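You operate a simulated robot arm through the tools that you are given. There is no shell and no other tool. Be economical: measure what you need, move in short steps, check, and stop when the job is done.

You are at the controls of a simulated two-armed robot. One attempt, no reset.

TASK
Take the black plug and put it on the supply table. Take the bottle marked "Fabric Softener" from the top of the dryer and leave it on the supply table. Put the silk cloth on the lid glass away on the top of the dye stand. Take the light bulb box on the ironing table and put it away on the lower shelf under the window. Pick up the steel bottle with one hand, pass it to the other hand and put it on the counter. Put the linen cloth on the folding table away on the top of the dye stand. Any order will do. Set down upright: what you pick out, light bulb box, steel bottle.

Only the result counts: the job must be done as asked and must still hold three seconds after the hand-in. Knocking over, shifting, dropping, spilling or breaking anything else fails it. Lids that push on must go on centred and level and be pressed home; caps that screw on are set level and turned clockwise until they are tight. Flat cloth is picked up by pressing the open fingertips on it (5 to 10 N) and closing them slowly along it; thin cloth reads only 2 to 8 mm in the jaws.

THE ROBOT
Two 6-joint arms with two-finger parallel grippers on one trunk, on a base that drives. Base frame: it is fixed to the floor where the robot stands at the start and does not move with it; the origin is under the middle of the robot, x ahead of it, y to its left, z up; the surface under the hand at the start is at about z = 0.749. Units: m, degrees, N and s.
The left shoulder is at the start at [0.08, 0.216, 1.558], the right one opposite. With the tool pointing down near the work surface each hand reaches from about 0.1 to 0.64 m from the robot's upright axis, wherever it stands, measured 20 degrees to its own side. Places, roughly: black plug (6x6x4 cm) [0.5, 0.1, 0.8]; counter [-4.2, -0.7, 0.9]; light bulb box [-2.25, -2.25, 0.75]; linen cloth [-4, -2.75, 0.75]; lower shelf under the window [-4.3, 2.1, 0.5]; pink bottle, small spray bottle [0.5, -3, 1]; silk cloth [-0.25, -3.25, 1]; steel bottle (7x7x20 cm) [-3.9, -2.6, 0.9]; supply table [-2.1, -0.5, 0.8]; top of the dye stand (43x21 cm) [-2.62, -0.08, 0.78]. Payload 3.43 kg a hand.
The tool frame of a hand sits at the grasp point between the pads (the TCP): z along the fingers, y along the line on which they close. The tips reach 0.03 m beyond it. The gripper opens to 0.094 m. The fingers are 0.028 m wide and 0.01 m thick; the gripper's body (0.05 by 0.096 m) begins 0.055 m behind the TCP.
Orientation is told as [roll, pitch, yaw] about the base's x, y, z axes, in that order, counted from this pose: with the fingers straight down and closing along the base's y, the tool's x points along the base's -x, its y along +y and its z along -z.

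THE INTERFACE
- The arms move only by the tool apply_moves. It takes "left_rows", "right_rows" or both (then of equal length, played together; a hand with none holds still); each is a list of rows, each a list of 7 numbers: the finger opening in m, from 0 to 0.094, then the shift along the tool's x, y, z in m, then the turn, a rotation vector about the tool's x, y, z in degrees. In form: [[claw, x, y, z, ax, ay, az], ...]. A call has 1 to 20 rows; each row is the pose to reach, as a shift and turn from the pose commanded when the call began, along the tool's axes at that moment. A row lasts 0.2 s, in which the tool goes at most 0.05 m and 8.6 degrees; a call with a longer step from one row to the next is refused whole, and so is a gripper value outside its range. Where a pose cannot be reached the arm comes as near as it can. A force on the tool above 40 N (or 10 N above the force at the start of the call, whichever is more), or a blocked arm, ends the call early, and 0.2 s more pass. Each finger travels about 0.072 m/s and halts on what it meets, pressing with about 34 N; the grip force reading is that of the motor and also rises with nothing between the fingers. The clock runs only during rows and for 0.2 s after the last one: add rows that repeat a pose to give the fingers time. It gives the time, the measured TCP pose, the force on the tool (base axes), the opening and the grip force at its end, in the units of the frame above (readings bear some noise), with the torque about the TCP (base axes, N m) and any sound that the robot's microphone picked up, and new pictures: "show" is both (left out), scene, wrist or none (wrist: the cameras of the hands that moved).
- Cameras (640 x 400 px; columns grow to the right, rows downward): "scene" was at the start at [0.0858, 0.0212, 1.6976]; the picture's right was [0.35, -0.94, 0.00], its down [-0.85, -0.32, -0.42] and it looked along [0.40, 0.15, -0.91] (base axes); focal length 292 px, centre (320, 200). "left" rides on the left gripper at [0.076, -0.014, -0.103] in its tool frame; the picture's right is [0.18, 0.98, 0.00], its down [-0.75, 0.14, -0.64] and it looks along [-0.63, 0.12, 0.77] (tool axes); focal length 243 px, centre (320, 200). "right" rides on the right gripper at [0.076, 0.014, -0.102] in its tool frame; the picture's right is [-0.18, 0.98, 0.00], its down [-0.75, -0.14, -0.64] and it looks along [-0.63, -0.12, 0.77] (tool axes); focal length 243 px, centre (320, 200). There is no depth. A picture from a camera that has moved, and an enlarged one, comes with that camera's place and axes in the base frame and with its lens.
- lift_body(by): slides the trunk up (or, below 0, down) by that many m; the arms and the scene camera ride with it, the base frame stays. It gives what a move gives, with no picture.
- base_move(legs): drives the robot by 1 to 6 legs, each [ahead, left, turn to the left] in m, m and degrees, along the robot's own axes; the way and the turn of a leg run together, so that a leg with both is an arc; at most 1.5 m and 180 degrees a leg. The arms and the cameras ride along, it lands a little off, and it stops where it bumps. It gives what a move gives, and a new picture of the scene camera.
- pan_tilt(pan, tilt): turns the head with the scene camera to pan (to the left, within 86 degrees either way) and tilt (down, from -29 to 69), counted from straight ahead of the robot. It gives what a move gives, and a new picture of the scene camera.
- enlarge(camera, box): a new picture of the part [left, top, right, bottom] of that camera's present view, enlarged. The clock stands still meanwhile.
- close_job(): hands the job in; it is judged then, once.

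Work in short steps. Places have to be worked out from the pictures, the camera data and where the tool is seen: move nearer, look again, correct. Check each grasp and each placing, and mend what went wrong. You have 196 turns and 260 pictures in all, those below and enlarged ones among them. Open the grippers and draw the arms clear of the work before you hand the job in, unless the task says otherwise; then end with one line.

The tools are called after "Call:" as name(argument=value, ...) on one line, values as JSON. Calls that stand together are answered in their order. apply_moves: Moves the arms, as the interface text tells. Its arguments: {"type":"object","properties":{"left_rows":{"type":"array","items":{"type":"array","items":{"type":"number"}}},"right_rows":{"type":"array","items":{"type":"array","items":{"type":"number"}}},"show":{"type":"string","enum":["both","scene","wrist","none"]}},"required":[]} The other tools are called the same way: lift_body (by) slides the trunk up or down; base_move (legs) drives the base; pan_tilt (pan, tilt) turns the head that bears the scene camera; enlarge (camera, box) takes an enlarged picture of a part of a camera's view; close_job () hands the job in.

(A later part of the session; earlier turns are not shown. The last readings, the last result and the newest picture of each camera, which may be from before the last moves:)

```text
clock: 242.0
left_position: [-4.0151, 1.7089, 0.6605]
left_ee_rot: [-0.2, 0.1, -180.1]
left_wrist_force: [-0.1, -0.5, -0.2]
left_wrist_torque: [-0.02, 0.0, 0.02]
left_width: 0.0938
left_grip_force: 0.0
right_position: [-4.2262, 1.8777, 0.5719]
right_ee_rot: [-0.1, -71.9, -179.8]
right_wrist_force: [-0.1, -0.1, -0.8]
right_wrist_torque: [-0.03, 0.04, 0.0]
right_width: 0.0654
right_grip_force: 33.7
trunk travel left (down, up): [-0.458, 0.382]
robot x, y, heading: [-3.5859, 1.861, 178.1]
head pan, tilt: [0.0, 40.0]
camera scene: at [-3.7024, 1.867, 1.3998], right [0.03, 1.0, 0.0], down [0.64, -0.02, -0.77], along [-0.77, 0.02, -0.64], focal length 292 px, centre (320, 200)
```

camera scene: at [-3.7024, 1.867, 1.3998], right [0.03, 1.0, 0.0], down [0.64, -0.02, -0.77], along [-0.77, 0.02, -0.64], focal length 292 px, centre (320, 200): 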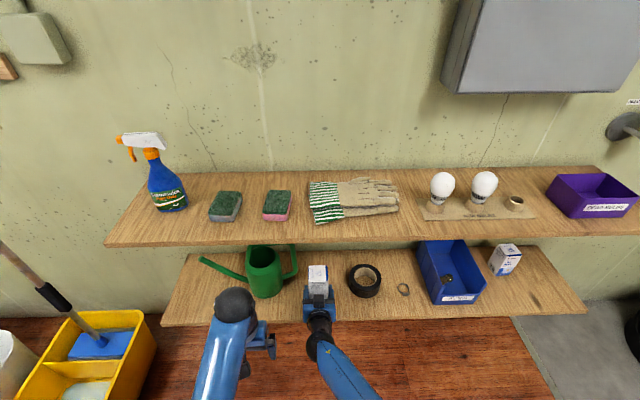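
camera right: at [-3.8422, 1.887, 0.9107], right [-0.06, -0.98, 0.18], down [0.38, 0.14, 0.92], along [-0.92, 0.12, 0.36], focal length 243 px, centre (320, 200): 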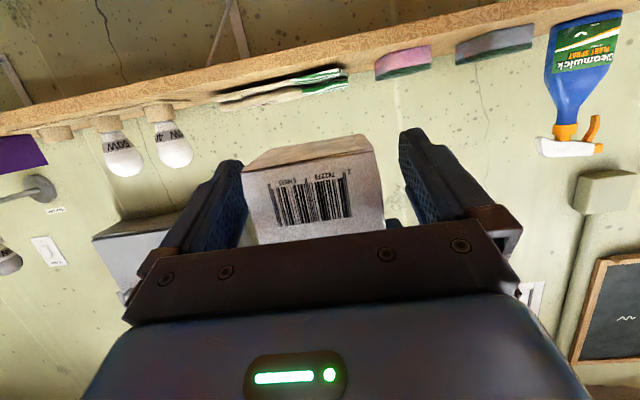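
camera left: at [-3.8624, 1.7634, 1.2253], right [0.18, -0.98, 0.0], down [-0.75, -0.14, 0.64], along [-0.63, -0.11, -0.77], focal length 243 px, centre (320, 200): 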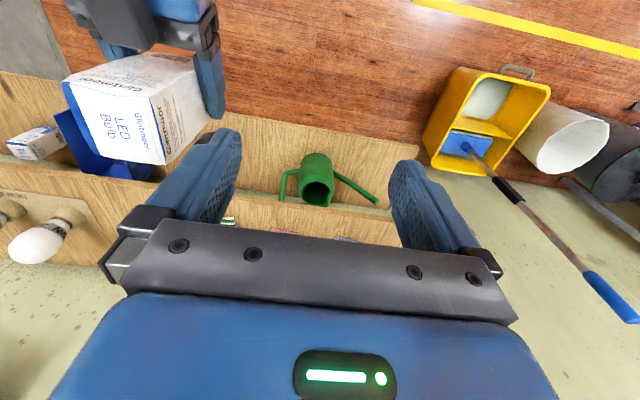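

In position over the lower shelf at [-4.23, 1.878]. I nudge in 1.2 cm and lower until contact.

Call:
apply_moves(right_rows=[[0.05, -0.004, 0, 0.011, 0, 0, 0], [0.05, 0.01, 0, 0.016, 0, 0, 0], [0.05, 0.02, 0, 0.019, 0, 0, 0], [0.05, 0.029, 0, 0.022, 0, 0, 0], [0.05, 0.034, 0, 0.0235, 0, 0, 0], [0.05, 0.038, 0, 0.025, 0, 0, 0], [0.05, 0.042, 0, 0.026, 0, 0, 0], [0.05, 0.046, 0, 0.0275, 0, 0, 0], [0.05, 0.05, 0, 0.029, 0, 0, 0]])

```text
clock: 244.0
left_position: [-4.0142, 1.7094, 0.661]
left_ee_rot: [-0.1, 0.1, -180.0]
left_wrist_force: [-0.4, -0.2, 0.4]
left_wrist_torque: [0.01, 0.0, 0.0]
left_width: 0.0941
left_grip_force: 0.0
right_position: [-4.2339, 1.8775, 0.5307]
right_ee_rot: [-0.2, -71.9, -179.8]
right_wrist_force: [-0.5, 0.4, 0.3]
right_wrist_torque: [0.03, 0.0, -0.01]
right_width: 0.0658
right_grip_force: 33.5
right hand out of reach, approached as far as the arm can: row 6, 7, 8, 9
trunk travel left (down, up): [-0.458, 0.382]
robot x, y, heading: [-3.5837, 1.864, 178.3]
head pan, tilt: [0.0, 40.0]
camera scene: at [-3.7026, 1.8669, 1.3997], right [0.03, 1.0, 0.0], down [0.64, -0.02, -0.77], along [-0.77, 0.02, -0.64], focal length 292 px, centre (320, 200)
camera right: at [-4.1123, 1.8637, 0.4897], right [-0.06, -0.98, 0.17], down [0.38, 0.14, 0.92], along [-0.92, 0.12, 0.36], focal length 243 px, centre (320, 200)
```

scene: 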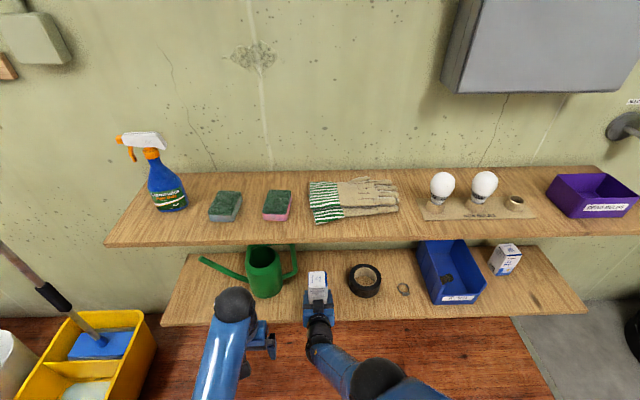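
right: 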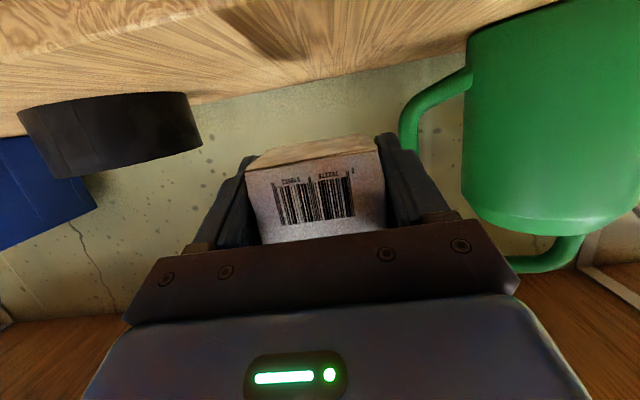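

The arm is at its limit; I finish lowering with the trunk, a few millimetres at a time.

Call:
lift_body(by=-0.005)

Call:
lift_body(by=-0.004)

```text
clock: 244.6
left_position: [-4.0153, 1.7093, 0.6555]
left_ee_rot: [-0.2, 0.1, -179.9]
left_wrist_force: [-0.2, 0.7, -0.8]
left_wrist_torque: [0.0, 0.02, -0.04]
left_width: 0.0941
left_grip_force: 0.1
right_position: [-4.2337, 1.8772, 0.5262]
right_ee_rot: [-0.1, -71.9, -179.8]
right_wrist_force: [-0.5, -0.9, -0.4]
right_wrist_torque: [0.0, 0.0, -0.02]
right_width: 0.0653
right_grip_force: 33.9
trunk travel left (down, up): [-0.453, 0.387]
robot x, y, heading: [-3.5874, 1.8634, 178.3]
head pan, tilt: [0.0, 40.0]
```

```text
clock: 245.1
left_position: [-4.0149, 1.709, 0.6521]
left_ee_rot: [-0.2, 0.0, -180.0]
left_wrist_force: [0.4, 0.5, 0.1]
left_wrist_torque: [0.01, -0.01, -0.03]
left_width: 0.094
left_grip_force: 0.1
right_position: [-4.2331, 1.8765, 0.5232]
right_ee_rot: [-0.1, -71.9, -179.8]
right_wrist_force: [-0.5, -0.4, 0.1]
right_wrist_torque: [0.02, -0.02, -0.02]
right_width: 0.0654
right_grip_force: 34.0
trunk travel left (down, up): [-0.449, 0.391]
robot x, y, heading: [-3.5865, 1.8648, 178.4]
head pan, tilt: [0.0, 40.0]
```

Call:
lift_body(by=-0.004)

Call:
enlarge(camera="scene", box=[260, 230, 400, 330])

```text
clock: 245.6
left_position: [-4.0153, 1.709, 0.6475]
left_ee_rot: [-0.2, 0.1, -180.0]
left_wrist_force: [-0.1, 0.1, -0.4]
left_wrist_torque: [-0.03, 0.03, -0.01]
left_width: 0.094
left_grip_force: 0.1
right_position: [-4.2337, 1.8769, 0.5176]
right_ee_rot: [-0.1, -72.0, -179.9]
right_wrist_force: [0.5, 0.4, 0.8]
right_wrist_torque: [-0.01, -0.01, 0.0]
right_width: 0.0652
right_grip_force: 33.9
trunk travel left (down, up): [-0.445, 0.395]
robot x, y, heading: [-3.5875, 1.8593, 178.1]
head pan, tilt: [0.0, 40.0]
```

```text
4.00 times, centred on (330, 280) of scene
camera zoom: at [-3.7026, 1.8669, 1.3867], right [0.03, 1.0, 0.0], down [0.64, -0.02, -0.77], along [-0.77, 0.02, -0.64], focal length 1170 px, centre (280, -120)
```

zoom: 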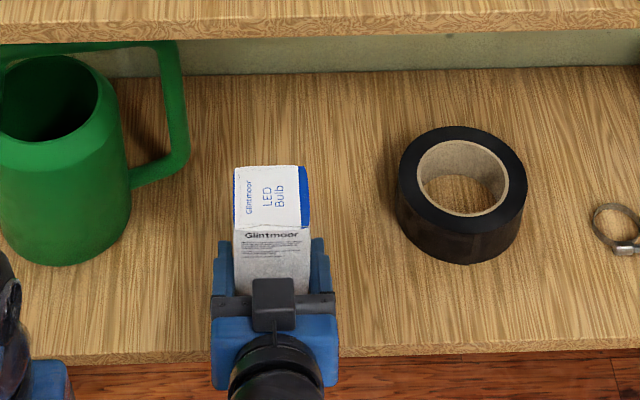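

No contact yet; I continue down.

Call:
lift_body(by=-0.005)

Call:
lift_body(by=-0.005)

Call:
lift_body(by=-0.004)

```text
clock: 246.2
left_position: [-4.0152, 1.7095, 0.6427]
left_ee_rot: [-0.3, 0.1, -180.1]
left_wrist_force: [0.5, -0.2, -0.4]
left_wrist_torque: [-0.02, -0.01, 0.0]
left_width: 0.094
left_grip_force: 0.1
right_position: [-4.2332, 1.877, 0.5134]
right_ee_rot: [-0.1, -71.9, -179.8]
right_wrist_force: [-0.3, -0.5, 0.7]
right_wrist_torque: [0.04, 0.02, 0.0]
right_width: 0.0654
right_grip_force: 33.9
trunk travel left (down, up): [-0.44, 0.4]
robot x, y, heading: [-3.5815, 1.8592, 178.2]
head pan, tilt: [0.0, 40.0]
```

```text
clock: 246.7
left_position: [-4.0157, 1.709, 0.6382]
left_ee_rot: [-0.1, 0.1, -180.1]
left_wrist_force: [0.1, 0.9, 0.3]
left_wrist_torque: [-0.03, -0.01, -0.02]
left_width: 0.0939
left_grip_force: 0.1
right_position: [-4.2335, 1.8777, 0.5081]
right_ee_rot: [-0.1, -71.9, -179.8]
right_wrist_force: [-0.1, -0.6, 0.5]
right_wrist_torque: [0.0, 0.0, 0.02]
right_width: 0.0658
right_grip_force: 34.2
trunk travel left (down, up): [-0.435, 0.405]
robot x, y, heading: [-3.5848, 1.8662, 178.2]
head pan, tilt: [0.0, 40.0]
```

```text
clock: 247.2
left_position: [-4.0148, 1.7094, 0.6328]
left_ee_rot: [-0.3, 0.1, -180.0]
left_wrist_force: [0.5, 0.2, -0.4]
left_wrist_torque: [0.0, 0.01, -0.02]
left_width: 0.094
left_grip_force: 0.1
right_position: [-4.2328, 1.8771, 0.5045]
right_ee_rot: [-0.2, -71.9, -179.8]
right_wrist_force: [0.0, -0.7, -0.6]
right_wrist_torque: [0.02, 0.05, 0.0]
right_width: 0.0655
right_grip_force: 34.8
trunk travel left (down, up): [-0.431, 0.409]
robot x, y, heading: [-3.5871, 1.8644, 178.4]
head pan, tilt: [0.0, 40.0]
```

Still free; I look through the right camera to gauge the remaining gap.

Call:
enlarge(camera="right", box=[0, 0, 640, 400])

```text
1.00 times, centred on (320, 200) of right (not enlarged: the box is as wide or as high as the picture)
camera zoom: at [-4.1122, 1.8637, 0.4626], right [-0.06, -0.98, 0.17], down [0.38, 0.14, 0.92], along [-0.92, 0.12, 0.36], focal length 243 px, centre (320, 200)
```

zoom: 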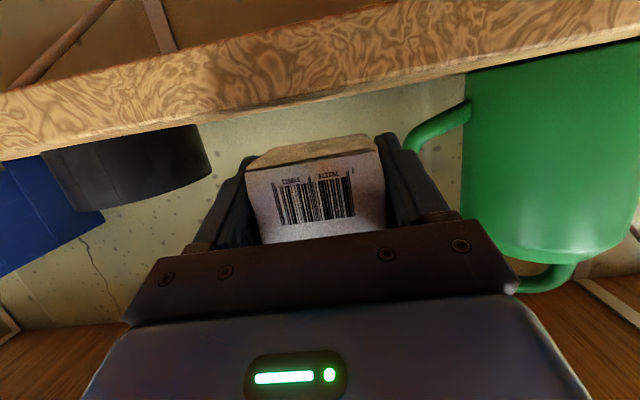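

The shelf top is actually at about z 0.461 with its edge near x=-4.19. I go 3 cm deeper with the base, then lower about 2 cm.

Call:
base_move(legs=[[0.03, 0, 0]])

Call:
lift_body(by=-0.017)

Call:
lift_body(by=-0.004)

```text
clock: 248.1
left_position: [-4.0428, 1.7105, 0.6355]
left_ee_rot: [-0.2, 0.1, -180.0]
left_wrist_force: [0.0, -0.2, 0.1]
left_wrist_torque: [0.03, 0.02, 0.02]
left_width: 0.0939
left_grip_force: 0.0
right_position: [-4.2603, 1.8776, 0.5038]
right_ee_rot: [-0.1, -72.0, -179.8]
right_wrist_force: [0.1, -0.5, 0.1]
right_wrist_torque: [-0.01, -0.01, 0.0]
right_width: 0.0654
right_grip_force: 34.3
trunk travel left (down, up): [-0.431, 0.409]
robot x, y, heading: [-3.6173, 1.8664, 177.9]
head pan, tilt: [0.0, 40.0]
camera scene: at [-3.7296, 1.8678, 1.373], right [0.03, 1.0, 0.0], down [0.64, -0.02, -0.77], along [-0.77, 0.02, -0.64], focal length 292 px, centre (320, 200)
```

scene: 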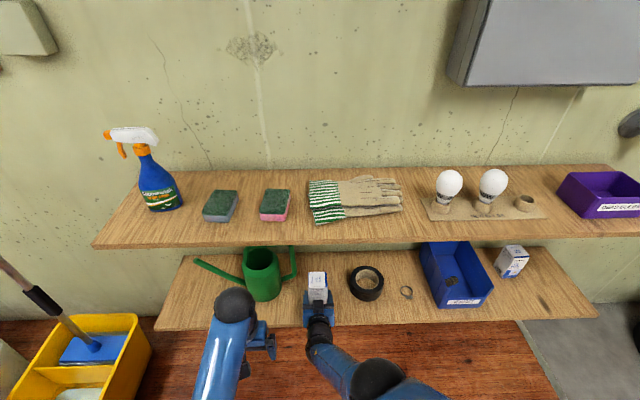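

```text
clock: 248.7
left_position: [-4.0442, 1.7096, 0.6166]
left_ee_rot: [-0.2, 0.2, -180.1]
left_wrist_force: [0.3, 0.0, -0.6]
left_wrist_torque: [-0.03, -0.02, -0.02]
left_width: 0.0941
left_grip_force: 0.1
right_position: [-4.2609, 1.8782, 0.4869]
right_ee_rot: [-0.2, -71.9, -179.8]
right_wrist_force: [-1.1, 0.1, -0.2]
right_wrist_torque: [0.01, 0.01, 0.0]
right_width: 0.0654
right_grip_force: 34.1
trunk travel left (down, up): [-0.414, 0.426]
robot x, y, heading: [-3.6162, 1.8646, 178.4]
head pan, tilt: [0.0, 40.0]
```

```text
clock: 249.2
left_position: [-4.0445, 1.7096, 0.6126]
left_ee_rot: [-0.1, 0.2, -179.9]
left_wrist_force: [0.5, -0.8, -0.6]
left_wrist_torque: [-0.04, -0.02, -0.02]
left_width: 0.0939
left_grip_force: 0.1
right_position: [-4.2616, 1.8775, 0.4831]
right_ee_rot: [0.0, -71.9, -179.8]
right_wrist_force: [0.6, 0.3, 0.0]
right_wrist_torque: [0.03, -0.04, 0.01]
right_width: 0.0656
right_grip_force: 34.2
trunk travel left (down, up): [-0.41, 0.43]
robot x, y, heading: [-3.6125, 1.8665, 178.2]
head pan, tilt: [0.0, 40.0]
```

Call:
lift_body(by=-0.003)

Call:
lift_body(by=-0.003)

Call:
enlarge(camera="right", box=[0, 0, 640, 400])

```text
clock: 249.8
left_position: [-4.043, 1.7094, 0.611]
left_ee_rot: [-0.2, 0.1, -180.0]
left_wrist_force: [-0.7, 0.1, 0.2]
left_wrist_torque: [-0.03, 0.0, 0.01]
left_width: 0.0939
left_grip_force: 0.0
right_position: [-4.2629, 1.8764, 0.4823]
right_ee_rot: [0.0, -72.2, -179.9]
right_wrist_force: [2.4, -0.1, 8.5]
right_wrist_torque: [-0.03, 0.18, -0.21]
right_width: 0.0655
right_grip_force: 34.2
trunk travel left (down, up): [-0.407, 0.433]
robot x, y, heading: [-3.6141, 1.8638, 178.2]
head pan, tilt: [0.0, 40.0]
```

```text
clock: 250.3
left_position: [-4.0413, 1.7103, 0.6088]
left_ee_rot: [-0.2, -0.1, -180.0]
left_wrist_force: [0.0, 0.1, 0.2]
left_wrist_torque: [0.01, 0.02, 0.01]
left_width: 0.094
left_grip_force: 0.1
right_position: [-4.2622, 1.8767, 0.4828]
right_ee_rot: [0.0, -72.5, -179.9]
right_wrist_force: [4.7, 3.7, 25.7]
right_wrist_torque: [0.08, 0.51, 0.15]
right_width: 0.0654
right_grip_force: 34.1
trunk travel left (down, up): [-0.404, 0.436]
robot x, y, heading: [-3.6157, 1.8665, 178.1]
head pan, tilt: [0.0, 40.0]
```

```text
1.00 times, centred on (320, 200) of right (not enlarged: the box is as wide or as high as the picture)
camera zoom: at [-4.1416, 1.8639, 0.4395], right [-0.05, -0.98, 0.18], down [0.39, 0.14, 0.91], along [-0.92, 0.12, 0.37], focal length 243 px, centre (320, 200)
```

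zoom: 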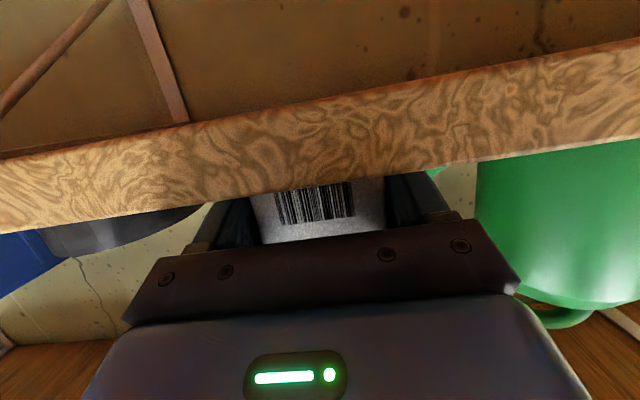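

The box is down. I relieve 2 mm, open, and back straight out.

Call:
lift_body(by=0.003)

Call:
apply_moves(right_rows=[[0.07, 0, 0, 0, 0, 0, 0], [0.078, 0, 0, 0, 0, 0, 0], [0.086, 0, 0, 0, 0, 0, 0], [0.09, 0, 0, 0, 0, 0, 0], [0.09, 0, 0, 0, 0, 0, 0]], show="scene")

Call:
lift_body(by=0.006)

Call:
base_move(legs=[[-0.25, 0, 0]])

```text
clock: 250.8
left_position: [-4.043, 1.7103, 0.6113]
left_ee_rot: [-0.1, 0.0, -180.0]
left_wrist_force: [-0.2, 0.7, -1.2]
left_wrist_torque: [0.01, 0.0, 0.01]
left_width: 0.0944
left_grip_force: 0.1
right_position: [-4.2609, 1.8778, 0.4826]
right_ee_rot: [0.0, -72.3, -180.0]
right_wrist_force: [-5.6, 0.5, 18.4]
right_wrist_torque: [0.06, 0.6, -0.23]
right_width: 0.0654
right_grip_force: 33.8
trunk travel left (down, up): [-0.407, 0.433]
robot x, y, heading: [-3.6191, 1.8655, 178.1]
head pan, tilt: [0.0, 40.0]
```

```text
clock: 252.0
left_position: [-4.0411, 1.7106, 0.6109]
left_ee_rot: [-0.2, -0.1, -180.0]
left_wrist_force: [-0.7, -0.4, -0.5]
left_wrist_torque: [-0.01, -0.04, 0.0]
left_width: 0.0939
left_grip_force: 0.0
right_position: [-4.2605, 1.8795, 0.4825]
right_ee_rot: [-0.1, -72.2, 179.9]
right_wrist_force: [2.1, 10.3, 22.2]
right_wrist_torque: [-0.18, 0.54, -0.23]
right_width: 0.0789
right_grip_force: 0.1
trunk travel left (down, up): [-0.407, 0.433]
robot x, y, heading: [-3.6123, 1.8629, 178.2]
head pan, tilt: [0.0, 40.0]
camera scene: at [-3.7274, 1.8689, 1.3491], right [0.03, 1.0, 0.0], down [0.64, -0.02, -0.77], along [-0.77, 0.02, -0.64], focal length 292 px, centre (320, 200)
```

scene: 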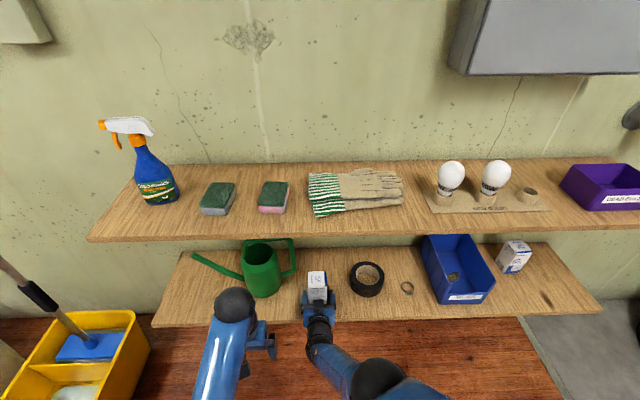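

```text
clock: 252.6
left_position: [-4.0423, 1.7088, 0.615]
left_ee_rot: [-0.1, 0.0, -179.9]
left_wrist_force: [-0.9, 0.5, -0.2]
left_wrist_torque: [0.02, 0.0, 0.0]
left_width: 0.0941
left_grip_force: 0.1
right_position: [-4.2593, 1.8767, 0.4832]
right_ee_rot: [-0.5, -71.6, -179.2]
right_wrist_force: [0.7, 0.3, 0.1]
right_wrist_torque: [-0.02, 0.02, -0.01]
right_width: 0.0902
right_grip_force: 0.0
trunk travel left (down, up): [-0.413, 0.427]
robot x, y, heading: [-3.615, 1.8651, 178.3]
head pan, tilt: [0.0, 40.0]
```

```text
clock: 254.4
left_position: [-3.7921, 1.7015, 0.6164]
left_ee_rot: [-0.2, 0.1, -179.9]
left_wrist_force: [0.1, 0.7, 0.1]
left_wrist_torque: [0.0, -0.01, -0.05]
left_width: 0.0939
left_grip_force: 0.1
right_position: [-4.008, 1.8696, 0.4864]
right_ee_rot: [0.0, -72.0, -179.7]
right_wrist_force: [-0.8, -0.5, 0.5]
right_wrist_torque: [0.01, -0.02, 0.0]
right_width: 0.0899
right_grip_force: 0.0
trunk travel left (down, up): [-0.413, 0.427]
robot x, y, heading: [-3.3655, 1.8548, 178.4]
head pan, tilt: [0.0, 40.0]
camera scene: at [-3.4787, 1.8599, 1.3547], right [0.03, 1.0, 0.0], down [0.64, -0.02, -0.77], along [-0.77, 0.02, -0.64], focal length 292 px, centre (320, 200)
```

scene: 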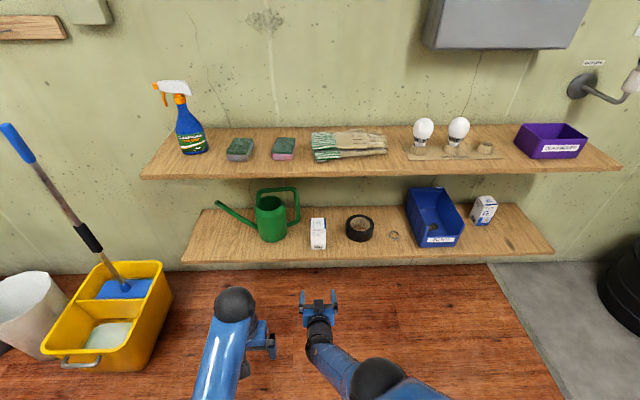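

The box stands on the lower shelf. I raise the trunk, tuck in the right hand, and start back toward the folding table by the way I came.

Call:
lift_body(by=0.42)

Call:
apply_moves(right_rows=[[0.09, 0.01, -0.03, -0.025, 0, 0, 0], [0.09, 0.02, -0.065, -0.05, 0, 0, 0], [0.09, 0.03, -0.1, -0.08, 0, 0, 0], [0.09, 0.037, -0.14, -0.105, 0, 0, 0], [0.09, 0.037, -0.17, -0.114, 0, 0, 0]], show="none")

Call:
base_move(legs=[[0, 0, 91.5], [1.5, 0.0, 0], [0.55, 0, 0]])

```text
refused: 0.42 is not a number from -0.4 to 0.4
```

```text
clock: 255.6
left_position: [-3.7919, 1.7018, 0.615]
left_ee_rot: [-0.2, 0.0, -180.0]
left_wrist_force: [0.8, -0.3, 0.7]
left_wrist_torque: [-0.01, -0.02, 0.02]
left_width: 0.0941
left_grip_force: 0.0
right_position: [-3.8873, 2.0367, 0.487]
right_ee_rot: [0.0, -71.9, -180.0]
right_wrist_force: [-0.7, -1.1, 0.0]
right_wrist_torque: [-0.01, -0.02, 0.04]
right_width: 0.0903
right_grip_force: 0.1
right hand out of reach, approached as far as the arm can: row 1, 2
trunk travel left (down, up): [-0.413, 0.427]
robot x, y, heading: [-3.3613, 1.8547, 178.1]
head pan, tilt: [0.0, 40.0]
```

```text
clock: 269.6
left_position: [-3.1807, -0.6005, 0.6149]
left_ee_rot: [-0.3, 0.2, -87.4]
left_wrist_force: [-0.7, -0.7, 0.6]
left_wrist_torque: [-0.02, 0.0, 0.01]
left_width: 0.0945
left_grip_force: 0.2
right_position: [-3.5117, -0.7116, 0.4866]
right_ee_rot: [-0.1, -71.9, -87.3]
right_wrist_force: [-0.2, 0.5, -0.6]
right_wrist_torque: [-0.02, 0.0, 0.02]
right_width: 0.09
right_grip_force: 0.1
trunk travel left (down, up): [-0.413, 0.427]
robot x, y, heading: [-3.3518, -0.1808, -88.9]
head pan, tilt: [0.0, 40.0]
camera scene: at [-3.3543, -0.295, 1.3547], right [-1.0, -0.01, 0.0], down [-0.01, 0.64, -0.77], along [0.01, -0.77, -0.64], focal length 292 px, centre (320, 200)
```

scene: 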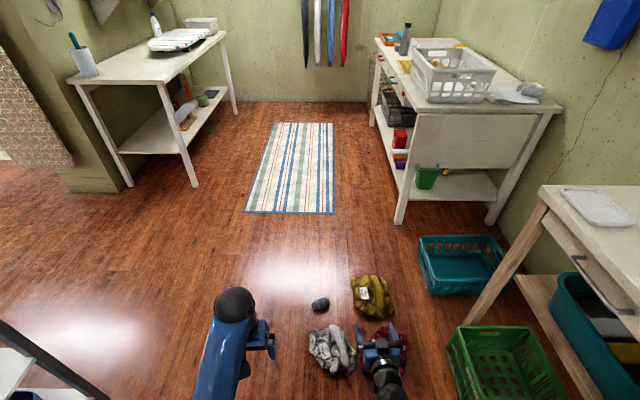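

I'm at the corridor; the trunk raise had been refused, so I raise it now and go around the cloths on the floor.

Call:
lift_body(by=0.4)

Call:
base_move(legs=[[0.27, 0.2, 0], [0.17, 0.25, 0], [0.9, 0, 0], [0, 0, -91], [0, 1.0, 0]])

Call:
pan_tilt(pan=0, tilt=50)

```text
clock: 273.4
left_position: [-3.1807, -0.601, 1.0157]
left_ee_rot: [-0.2, 0.1, -87.5]
left_wrist_force: [-0.5, 0.1, -0.1]
left_wrist_torque: [0.0, -0.02, 0.01]
left_width: 0.0939
left_grip_force: 0.0
right_position: [-3.5112, -0.7116, 0.8856]
right_ee_rot: [-0.2, -71.8, -87.4]
right_wrist_force: [-0.6, -0.8, 0.0]
right_wrist_torque: [0.02, 0.01, 0.01]
right_width: 0.0901
right_grip_force: 0.1
trunk travel left (down, up): [-0.813, 0.027]
robot x, y, heading: [-3.3573, -0.177, -89.3]
head pan, tilt: [0.0, 40.0]
```

```text
clock: 290.4
left_position: [-3.3198, -2.6958, 1.0153]
left_ee_rot: [-0.1, 0.2, -178.7]
left_wrist_force: [0.6, -0.3, -0.4]
left_wrist_torque: [-0.03, -0.02, 0.02]
left_width: 0.0941
left_grip_force: 0.0
right_position: [-3.4248, -2.3631, 0.8864]
right_ee_rot: [0.1, -71.9, -178.7]
right_wrist_force: [-0.2, -0.1, 0.2]
right_wrist_torque: [0.01, 0.0, -0.02]
right_width: 0.0899
right_grip_force: 0.1
trunk travel left (down, up): [-0.813, 0.027]
robot x, y, heading: [-2.8944, -2.5339, 179.6]
head pan, tilt: [0.0, 40.0]
camera scene: at [-3.0112, -2.5298, 1.7547], right [0.01, 1.0, 0.0], down [0.64, -0.01, -0.77], along [-0.77, 0.01, -0.64], focal length 292 px, centre (320, 200)
```

scene: 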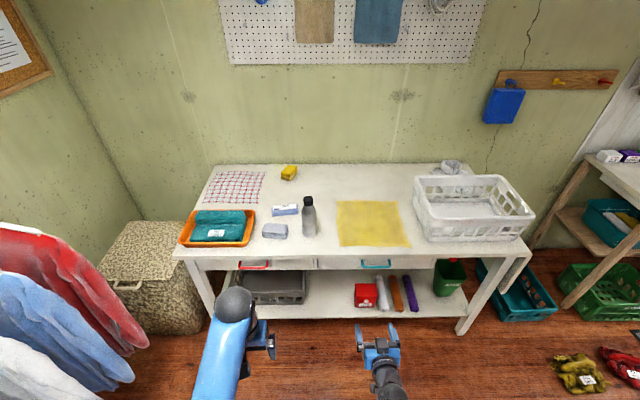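

```text
clock: 291.1
left_position: [-3.3192, -2.6961, 1.0155]
left_ee_rot: [-0.1, 0.2, -178.7]
left_wrist_force: [0.3, 0.4, 0.1]
left_wrist_torque: [-0.02, -0.02, -0.01]
left_width: 0.094
left_grip_force: 0.1
right_position: [-3.4238, -2.3615, 0.8869]
right_ee_rot: [-0.1, -71.9, -178.6]
right_wrist_force: [0.7, 0.0, 0.3]
right_wrist_torque: [0.01, 0.01, 0.0]
right_width: 0.0902
right_grip_force: 0.0
trunk travel left (down, up): [-0.813, 0.027]
robot x, y, heading: [-2.8942, -2.5304, 179.6]
head pan, tilt: [0.0, 50.0]
camera scene: at [-3.0033, -2.5311, 1.7406], right [0.01, 1.0, 0.0], down [0.77, -0.01, -0.64], along [-0.64, 0.01, -0.77], focal length 292 px, centre (320, 200)
```

scene: 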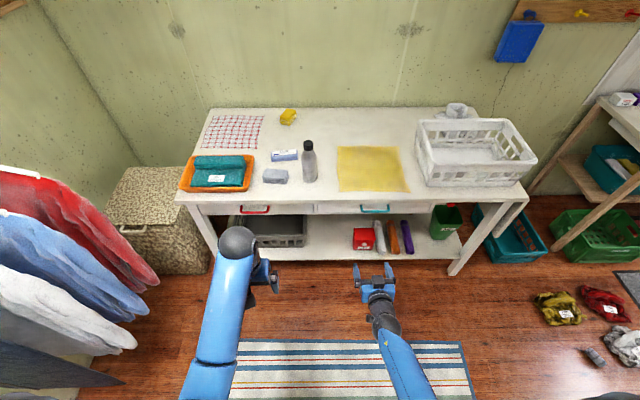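

I see several cloths: checked, yellow, and two small pale packs next to the bottle. I enlarge to find the linen.

Call:
enlarge(camera="scene", box=[180, 95, 420, 245])

```text
2.67 times, centred on (300, 170) of scene
camera zoom: at [-3.0033, -2.5311, 1.7406], right [0.01, 1.0, 0.0], down [0.77, -0.01, -0.64], along [-0.64, 0.01, -0.77], focal length 780 px, centre (373, 280)
```

zoom: 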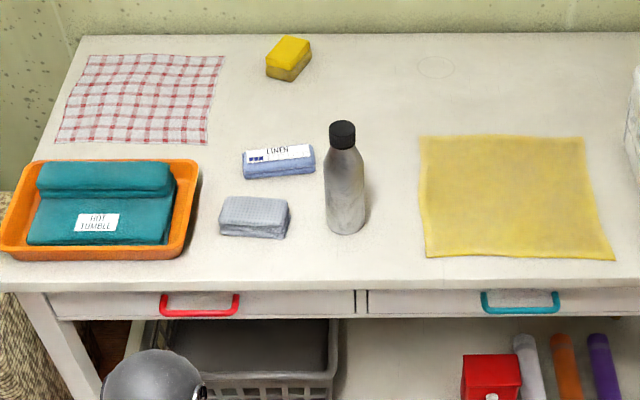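

The pack labelled LINEN is at about [-4.056, -2.683]; the bottle stands at [-3.916, -2.564] with its top at z≈0.997. I move up to the table.

Call:
base_move(legs=[[0.42, -0.13, 0.4]])

Call:
apply_moves(left_rows=[[0.094, -0.01, 0, -0.01, 0, 0, 0], [0.094, -0.03, 0, -0.03, 0, 0, 0], [0.094, -0.05, 0, -0.05, 0, 0, 0], [0.094, -0.07, 0, -0.06, 0, 0, 0], [0.094, -0.07, 0, -0.06, 0, 0, 0]], show="wrist")

```text
clock: 293.8
left_position: [-3.7343, -2.5711, 1.0162]
left_ee_rot: [-0.2, 0.1, -178.1]
left_wrist_force: [0.4, -0.1, 0.4]
left_wrist_torque: [0.01, 0.0, 0.0]
left_width: 0.0941
left_grip_force: 0.0
right_position: [-3.8417, -2.2395, 0.8884]
right_ee_rot: [-0.2, -72.0, -177.7]
right_wrist_force: [1.0, -0.4, -0.8]
right_wrist_torque: [0.0, 0.0, 0.02]
right_width: 0.0898
right_grip_force: 0.0
trunk travel left (down, up): [-0.813, 0.027]
robot x, y, heading: [-3.3148, -2.3977, -180.0]
head pan, tilt: [0.0, 50.0]
camera scene: at [-3.4179, -2.4044, 1.7408], right [0.0, 1.0, 0.0], down [0.76, 0.0, -0.64], along [-0.64, 0.0, -0.76], focal length 292 px, centre (320, 200)
```

scene: 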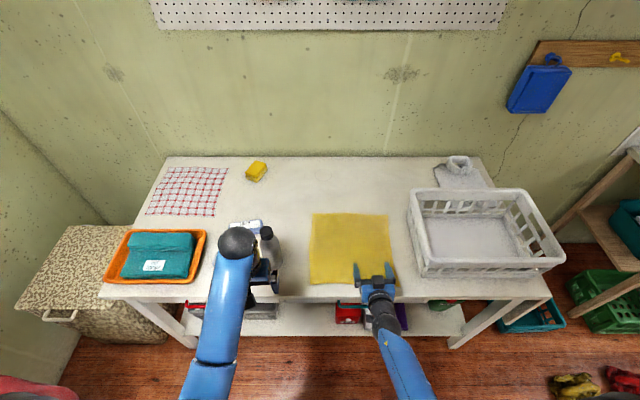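

```text
clock: 294.9
left_position: [-3.8191, -2.5736, 1.0366]
left_ee_rot: [-0.2, 0.0, -178.1]
left_wrist_force: [0.0, 0.3, 0.6]
left_wrist_torque: [-0.01, -0.01, -0.02]
left_width: 0.094
left_grip_force: 0.1
left hand out of reach, approached as far as the arm can: row 1, 2, 3, 4, 5
right_position: [-3.8426, -2.24, 0.8864]
right_ee_rot: [-0.1, -71.9, -177.9]
right_wrist_force: [-0.6, 0.6, 0.1]
right_wrist_torque: [0.03, -0.03, -0.04]
right_width: 0.0902
right_grip_force: 0.0
trunk travel left (down, up): [-0.813, 0.027]
robot x, y, heading: [-3.3126, -2.4035, -180.1]
head pan, tilt: [0.0, 50.0]
camera left: at [-3.7424, -2.557, 1.1399], right [0.22, -0.98, 0.0], down [-0.75, -0.17, 0.64], along [-0.63, -0.14, -0.77], focal length 243 px, centre (320, 200)
```

left: 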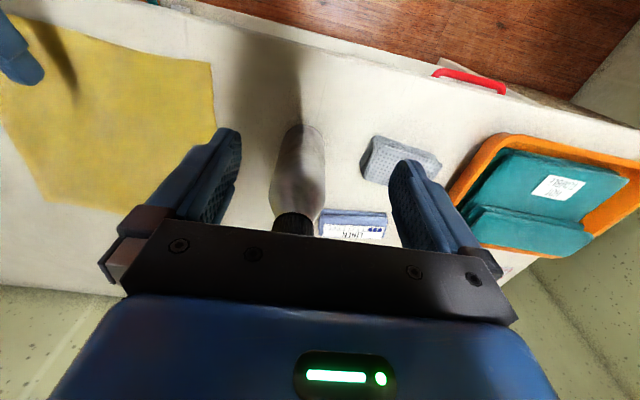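

The bottle is at [-3.918, -2.568]. I lift the trunk 2.5 cm, move the left hand over the cap, then go down around it.

Call:
lift_body(by=0.025)

Call:
apply_moves(left_rows=[[0.094, -0.035, -0.004, 0, 0, 0, 0], [0.094, -0.07, -0.009, 0, 0, 0, 0], [0.094, -0.099, -0.009, 0, 0, 0, 0], [0.094, -0.099, -0.009, 0.02, 0, 0, 0], [0.094, -0.099, -0.009, 0.05, 0, 0, 0], [0.094, -0.099, -0.009, 0.076, 0, 0, 0], [0.094, -0.099, -0.009, 0.076, 0, 0, 0]], show="wrist")

```text
clock: 295.7
left_position: [-3.8194, -2.5737, 1.0622]
left_ee_rot: [-0.2, 0.0, -178.2]
left_wrist_force: [0.3, -0.1, -0.1]
left_wrist_torque: [-0.04, -0.02, -0.02]
left_width: 0.094
left_grip_force: 0.0
right_position: [-3.8423, -2.239, 0.9119]
right_ee_rot: [-0.1, -72.0, -177.9]
right_wrist_force: [-0.1, -0.8, 0.1]
right_wrist_torque: [-0.02, -0.03, -0.01]
right_width: 0.0899
right_grip_force: 0.1
trunk travel left (down, up): [-0.838, 0.002]
robot x, y, heading: [-3.3118, -2.4029, -179.9]
head pan, tilt: [0.0, 50.0]
```

```text
clock: 297.3
left_position: [-3.9182, -2.569, 0.9844]
left_ee_rot: [-0.3, -0.1, -178.1]
left_wrist_force: [-0.3, 0.2, 0.2]
left_wrist_torque: [-0.03, 0.01, -0.02]
left_width: 0.094
left_grip_force: 0.1
right_position: [-3.8438, -2.2388, 0.9126]
right_ee_rot: [-0.2, -71.9, -178.1]
right_wrist_force: [-1.5, 0.3, -0.9]
right_wrist_torque: [0.02, 0.02, 0.04]
right_width: 0.09
right_grip_force: 0.1
trunk travel left (down, up): [-0.838, 0.002]
robot x, y, heading: [-3.3127, -2.4059, -179.7]
head pan, tilt: [0.0, 50.0]
camera left: at [-3.8415, -2.5512, 1.0883], right [0.22, -0.98, 0.0], down [-0.75, -0.17, 0.64], along [-0.63, -0.14, -0.77], focal length 243 px, centre (320, 200)
```

left: 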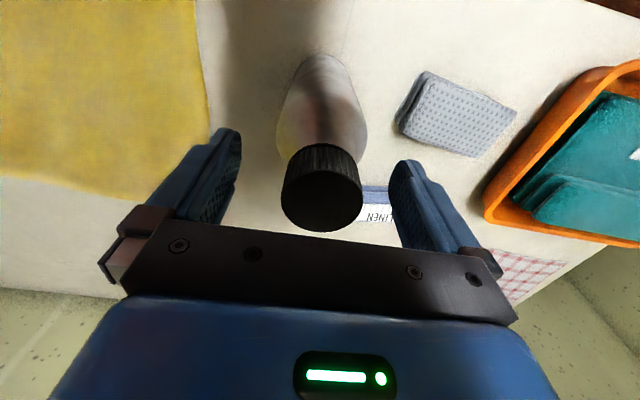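

The cap is centred between the fingers. I close on it and lift 12 cm.

Call:
apply_moves(left_rows=[[0.075, 0, 0, 0, 0, 0, 0], [0.055, 0, 0, 0, 0, 0, 0], [0.04, 0, 0, 0, 0, 0, 0], [0.03, 0, 0, 0, 0, 0, 0], [0.022, 0, 0, 0, 0, 0, 0], [0.022, 0, 0, 0, 0, 0, 0], [0.022, 0, 0, -0.01, 0, 0, 0], [0.022, 0, 0, -0.03, 0, 0, 0], [0.022, 0, 0, -0.06, 0, 0, 0], [0.022, 0, 0, -0.08, 0, 0, 0], [0.022, 0, 0, -0.08, 0, 0, 0]], show="both")

```text
clock: 299.7
left_position: [-3.9202, -2.5682, 1.0639]
left_ee_rot: [-0.3, 0.2, -178.0]
left_wrist_force: [0.4, -0.4, -5.4]
left_wrist_torque: [0.03, 0.01, 0.01]
left_width: 0.0391
left_grip_force: 34.2
right_position: [-3.8446, -2.239, 0.9107]
right_ee_rot: [-0.1, -71.9, -178.0]
right_wrist_force: [0.4, 0.1, -0.7]
right_wrist_torque: [-0.02, 0.0, -0.01]
right_width: 0.0901
right_grip_force: 0.1
trunk travel left (down, up): [-0.838, 0.002]
robot x, y, heading: [-3.3088, -2.4059, -180.0]
head pan, tilt: [0.0, 50.0]
camera scene: at [-3.4221, -2.4039, 1.7654], right [0.0, 1.0, 0.0], down [0.77, 0.0, -0.64], along [-0.64, 0.0, -0.77], focal length 292 px, centre (320, 200)
camera left: at [-3.8425, -2.552, 1.1668], right [0.22, -0.98, 0.0], down [-0.75, -0.17, 0.64], along [-0.63, -0.14, -0.77], focal length 243 px, centre (320, 200)
```

scene: 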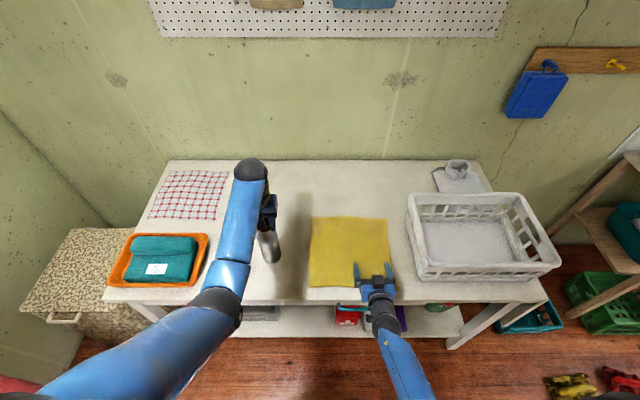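
left: 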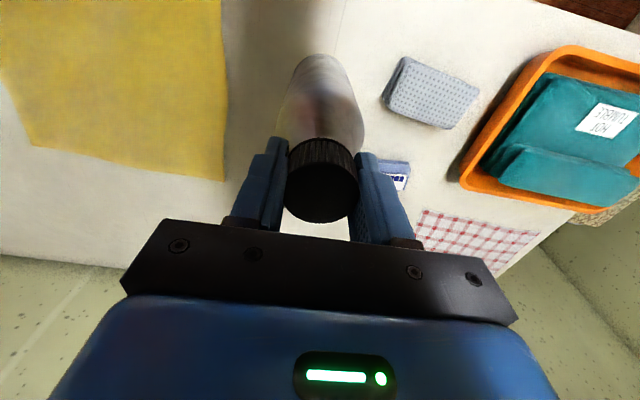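

The bottle is up (about 0.5 kg). I bring it to the centre with the left hand while drawing the right hand back for the hand-over.

Call:
apply_moves(left_rows=[[0.022, -0.01, -0.035, 0, 0, 0, 0], [0.022, -0.02, -0.07, 0, 0, 0, 0], [0.022, -0.03, -0.105, 0, 0, 0, 0], [0.022, -0.035, -0.14, 0, 0, 0, 0], [0.022, -0.035, -0.165, 0, 0, 0, 0], [0.022, -0.035, -0.165, 0, 0, 0, 0]], right_rows=[[0.094, 0.001, 0, -0.03, 0, 0, 0], [0.094, 0.003, 0, -0.06, 0, 0, 0], [0.094, 0.0045, 0.0, -0.072, 0, 0, 0], [0.094, 0.0045, 0.03, -0.072, 0, 0, 0], [0.094, 0.0045, 0.06, -0.072, 0, 0, 0], [0.094, 0.0045, 0.06, -0.072, 0, 0, 0]], show="none")

Call:
apply_moves(right_rows=[[0.094, 0, 0.035, 0, 0, 0, 0], [0.094, 0, 0.07, 0.0, 0, 0, 0], [0.094, 0, 0.104, 0, 0, 0, 0], [0.094, 0, 0.104, 0, 0, 0, 0]], show="wrist")

```text
clock: 301.1
left_position: [-3.9602, -2.4044, 1.0641]
left_ee_rot: [-0.2, 0.2, -178.1]
left_wrist_force: [-0.1, -0.2, -5.4]
left_wrist_torque: [-0.01, 0.0, -0.01]
left_width: 0.0389
left_grip_force: 33.9
right_position: [-3.7706, -2.2975, 0.9292]
right_ee_rot: [-0.2, -71.9, -177.9]
right_wrist_force: [-0.4, -0.3, 0.4]
right_wrist_torque: [0.01, 0.0, -0.03]
right_width: 0.0941
right_grip_force: 0.1
trunk travel left (down, up): [-0.838, 0.002]
robot x, y, heading: [-3.3121, -2.3993, -179.7]
head pan, tilt: [0.0, 50.0]
```

```text
clock: 302.1
left_position: [-3.9607, -2.4046, 1.0644]
left_ee_rot: [-0.3, 0.0, -178.1]
left_wrist_force: [-0.6, -0.1, -5.1]
left_wrist_torque: [0.02, 0.02, -0.01]
left_width: 0.039
left_grip_force: 33.9
right_position: [-3.7675, -2.3986, 0.9286]
right_ee_rot: [0.0, -71.7, -177.9]
right_wrist_force: [0.2, -0.3, 0.7]
right_wrist_torque: [0.02, -0.02, -0.03]
right_width: 0.094
right_grip_force: 0.1
trunk travel left (down, up): [-0.838, 0.002]
robot x, y, heading: [-3.3094, -2.4051, -180.4]
head pan, tilt: [0.0, 50.0]
camera right: at [-3.6467, -2.4088, 0.8879], right [-0.02, -0.98, 0.17], down [0.37, 0.15, 0.92], along [-0.93, 0.09, 0.36], focal length 243 px, centre (320, 200)
```

right: 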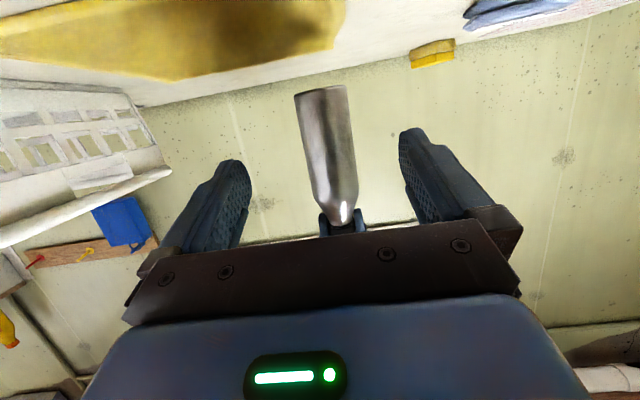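

Lined up. I advance the right hand around the bottle's lower body and close.

Call:
apply_moves(right_rows=[[0.094, -0.012, 0, 0.037, 0, 0, 0], [0.094, -0.025, 0, 0.077, 0, 0, 0], [0.094, -0.038, 0, 0.117, 0, 0, 0], [0.094, -0.05, 0, 0.153, 0, 0, 0], [0.094, -0.058, 0, 0.178, 0, 0, 0], [0.094, -0.058, 0, 0.178, 0, 0, 0], [0.085, -0.058, 0, 0.178, 0, 0, 0], [0.075, -0.058, 0, 0.178, 0, 0, 0], [0.065, -0.058, 0, 0.178, 0, 0, 0], [0.055, -0.058, 0, 0.178, 0, 0, 0], [0.05, -0.058, 0, 0.178, 0, 0, 0]], show="both")

```text
clock: 304.5
left_position: [-3.9601, -2.4056, 1.0629]
left_ee_rot: [0.0, 0.2, -178.0]
left_wrist_force: [5.3, -17.7, -1.7]
left_wrist_torque: [-1.29, -0.44, 0.03]
left_width: 0.0389
left_grip_force: 34.6
right_position: [-3.9538, -2.4074, 0.9279]
right_ee_rot: [0.1, -71.7, -178.4]
right_wrist_force: [-4.6, 15.6, 0.3]
right_wrist_torque: [-0.87, -0.23, -0.15]
right_width: 0.0668
right_grip_force: 34.2
trunk travel left (down, up): [-0.838, 0.002]
robot x, y, heading: [-3.3139, -2.4045, -179.9]
head pan, tilt: [0.0, 50.0]
camera scene: at [-3.422, -2.4036, 1.7655], right [0.0, 1.0, 0.0], down [0.77, 0.0, -0.64], along [-0.64, 0.0, -0.77], focal length 292 px, centre (320, 200)
camera right: at [-3.8329, -2.416, 0.8872], right [-0.03, -0.98, 0.18], down [0.37, 0.15, 0.92], along [-0.93, 0.09, 0.36], focal length 243 px, centre (320, 200)
```

scene: 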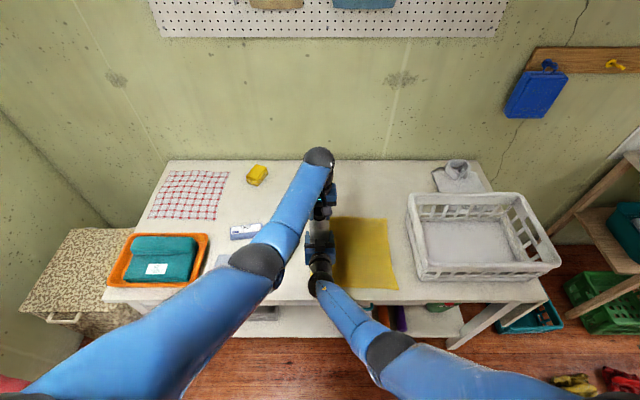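
right: 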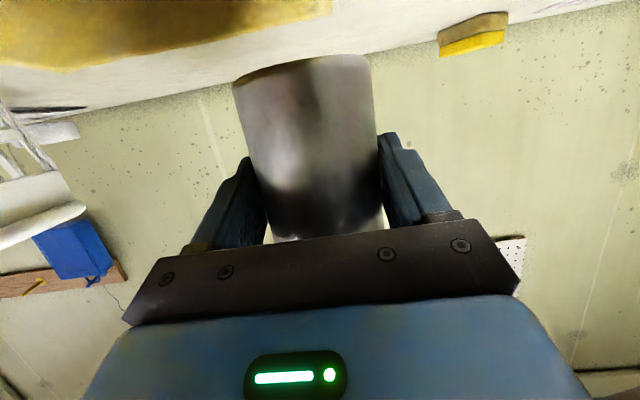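

Right holds the body at 67 mm. I open the left hand, raise it and take it off to the left.

Call:
apply_moves(left_rows=[[0.045, 0, 0, 0, 0, 0, 0], [0.06, 0, 0, 0, 0, 0, 0], [0.075, 0, 0, 0, 0, 0, 0], [0.09, 0, 0, 0, 0, 0, 0], [0.094, 0, 0, -0.03, 0, 0, 0], [0.094, 0, 0, -0.06, 0, 0, 0], [0.094, 0, 0.03, -0.07, 0, 0, 0], [0.094, 0, 0.075, -0.07, 0, 0, 0], [0.094, 0, 0.12, -0.07, 0, 0, 0], [0.094, 0, 0.165, -0.07, 0, 0, 0], [0.094, 0, 0.21, -0.06, 0, 0, 0]], show="both")

```text
clock: 306.9
left_position: [-3.9526, -2.6158, 1.1257]
left_ee_rot: [-0.3, 0.1, -178.1]
left_wrist_force: [-0.9, -0.4, 0.3]
left_wrist_torque: [0.02, 0.02, -0.02]
left_width: 0.094
left_grip_force: 0.0
right_position: [-3.9541, -2.4083, 0.9282]
right_ee_rot: [-0.4, -71.7, -177.7]
right_wrist_force: [0.1, -0.7, 0.1]
right_wrist_torque: [0.0, -0.04, -0.01]
right_width: 0.0669
right_grip_force: 33.9
trunk travel left (down, up): [-0.838, 0.002]
robot x, y, heading: [-3.3148, -2.402, -180.1]
head pan, tilt: [0.0, 50.0]
camera scene: at [-3.422, -2.4062, 1.7655], right [0.0, 1.0, 0.0], down [0.77, 0.0, -0.64], along [-0.64, 0.0, -0.77], focal length 292 px, centre (320, 200)
camera left: at [-3.8763, -2.5997, 1.2286], right [0.22, -0.98, -0.01], down [-0.75, -0.17, 0.64], along [-0.63, -0.13, -0.77], focal length 243 px, centre (320, 200)
```

scene: 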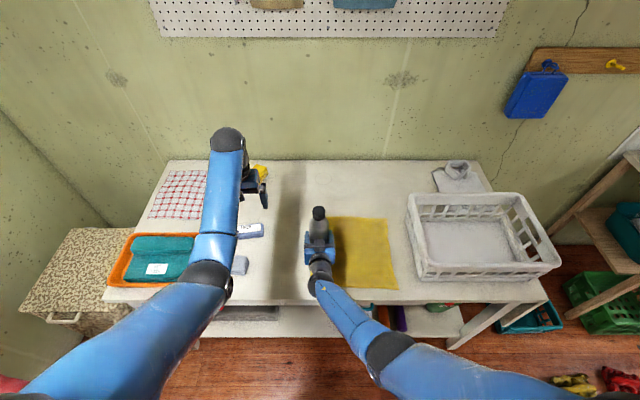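
left: 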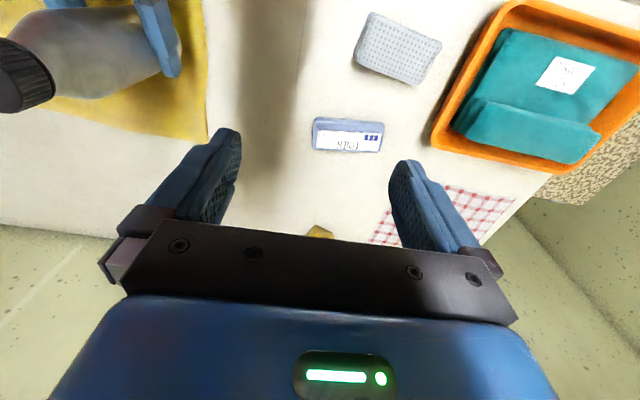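

The hand-over is done. Now the linen with the left hand: at [-4.056, -2.685], long side along y. I raise the bottle, move the base closer and turn the left hand 90°.

Call:
apply_moves(left_rows=[[0.094, 0, 0, 0, 0, 0, -8.2], [0.094, 0, 0, 0, 0, 0, -16.4], [0.094, 0, 0, 0, 0, 0, -24.6], [0.094, 0, 0, 0, 0, 0, -32.8], [0.094, 0, 0, 0, 0, 0, -41], [0.094, 0, 0, 0, 0, 0, -49.2], [0.094, 0, 0, 0, 0, 0, -57.4], [0.094, 0, 0, 0, 0, 0, -65.6], [0.094, 0, 0, 0, 0, 0, -73.8], [0.094, 0, 0, 0, 0, 0, -82], [0.094, 0, 0, 0, 0, 0, -88], [0.094, 0, 0, 0, 0, 0, -88]], right_rows=[[0.05, -0.01, 0, -0.003, 0, 0, 0], [0.05, -0.02, 0, -0.006, 0, 0, 0], [0.05, -0.03, 0, -0.01, 0, 0, 0], [0.05, -0.04, 0, -0.013, 0, 0, 0], [0.05, -0.05, 0, -0.016, 0, 0, 0], [0.05, -0.06, 0, -0.02, 0, 0, 0], [0.05, -0.07, 0, -0.023, 0, 0, 0], [0.05, -0.08, 0, -0.026, 0, 0, 0], [0.05, -0.09, 0, -0.029, 0, 0, 0], [0.05, -0.095, 0, -0.031, 0, 0, 0], [0.05, -0.095, 0, -0.031, 0, 0, 0], [0.05, -0.095, 0, -0.031, 0, 0, 0]], show="none")

Call:
base_move(legs=[[0.14, 0.08, 0]])

Call:
enlarge(camera="left", box=[0, 0, 640, 400])

```text
clock: 309.5
left_position: [-3.9523, -2.6142, 1.1254]
left_ee_rot: [0.0, 0.2, -89.9]
left_wrist_force: [0.4, -0.5, 0.4]
left_wrist_torque: [0.0, 0.01, -0.01]
left_width: 0.0939
left_grip_force: 0.1
right_position: [-3.955, -2.4076, 1.0291]
right_ee_rot: [-0.1, -71.7, -177.9]
right_wrist_force: [0.2, -0.1, -6.3]
right_wrist_torque: [0.05, -0.04, -0.04]
right_width: 0.0671
right_grip_force: 33.5
trunk travel left (down, up): [-0.838, 0.002]
robot x, y, heading: [-3.3134, -2.4062, -180.1]
head pan, tilt: [0.0, 50.0]
```

```text
clock: 310.9
left_position: [-4.0909, -2.6931, 1.1267]
left_ee_rot: [-0.1, 0.1, -90.2]
left_wrist_force: [0.3, -0.4, -0.1]
left_wrist_torque: [0.0, 0.02, 0.0]
left_width: 0.0938
left_grip_force: 0.1
right_position: [-4.0945, -2.4847, 1.0315]
right_ee_rot: [0.1, -71.9, -178.3]
right_wrist_force: [0.2, -0.5, -4.4]
right_wrist_torque: [0.0, -0.02, 0.02]
right_width: 0.0667
right_grip_force: 34.2
trunk travel left (down, up): [-0.838, 0.002]
robot x, y, heading: [-3.4557, -2.4831, 180.2]
head pan, tilt: [0.0, 50.0]
camera scene: at [-3.5592, -2.4819, 1.7659], right [0.0, 1.0, 0.0], down [0.76, 0.0, -0.64], along [-0.64, 0.0, -0.76], focal length 292 px, centre (320, 200)
```

scene: 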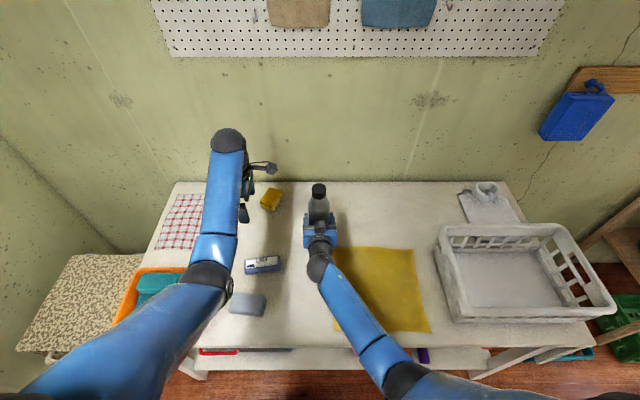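

```text
1.00 times, centred on (320, 200) of left (not enlarged: the box is as wide or as high as the picture)
camera zoom: at [-4.1044, -2.6158, 1.23], right [0.98, 0.18, 0.0], down [0.14, -0.76, 0.64], along [0.11, -0.63, -0.77], focal length 243 px, centre (320, 200)
```

zoom: 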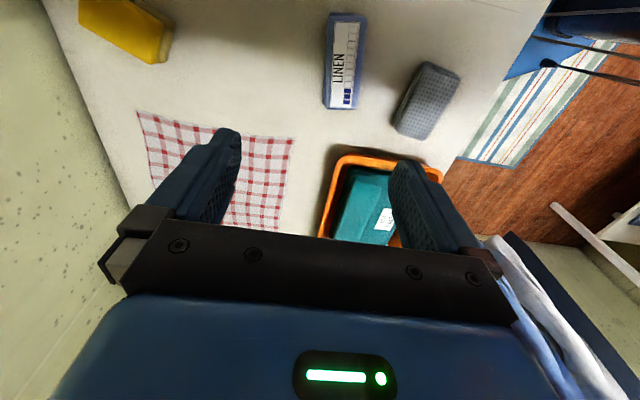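

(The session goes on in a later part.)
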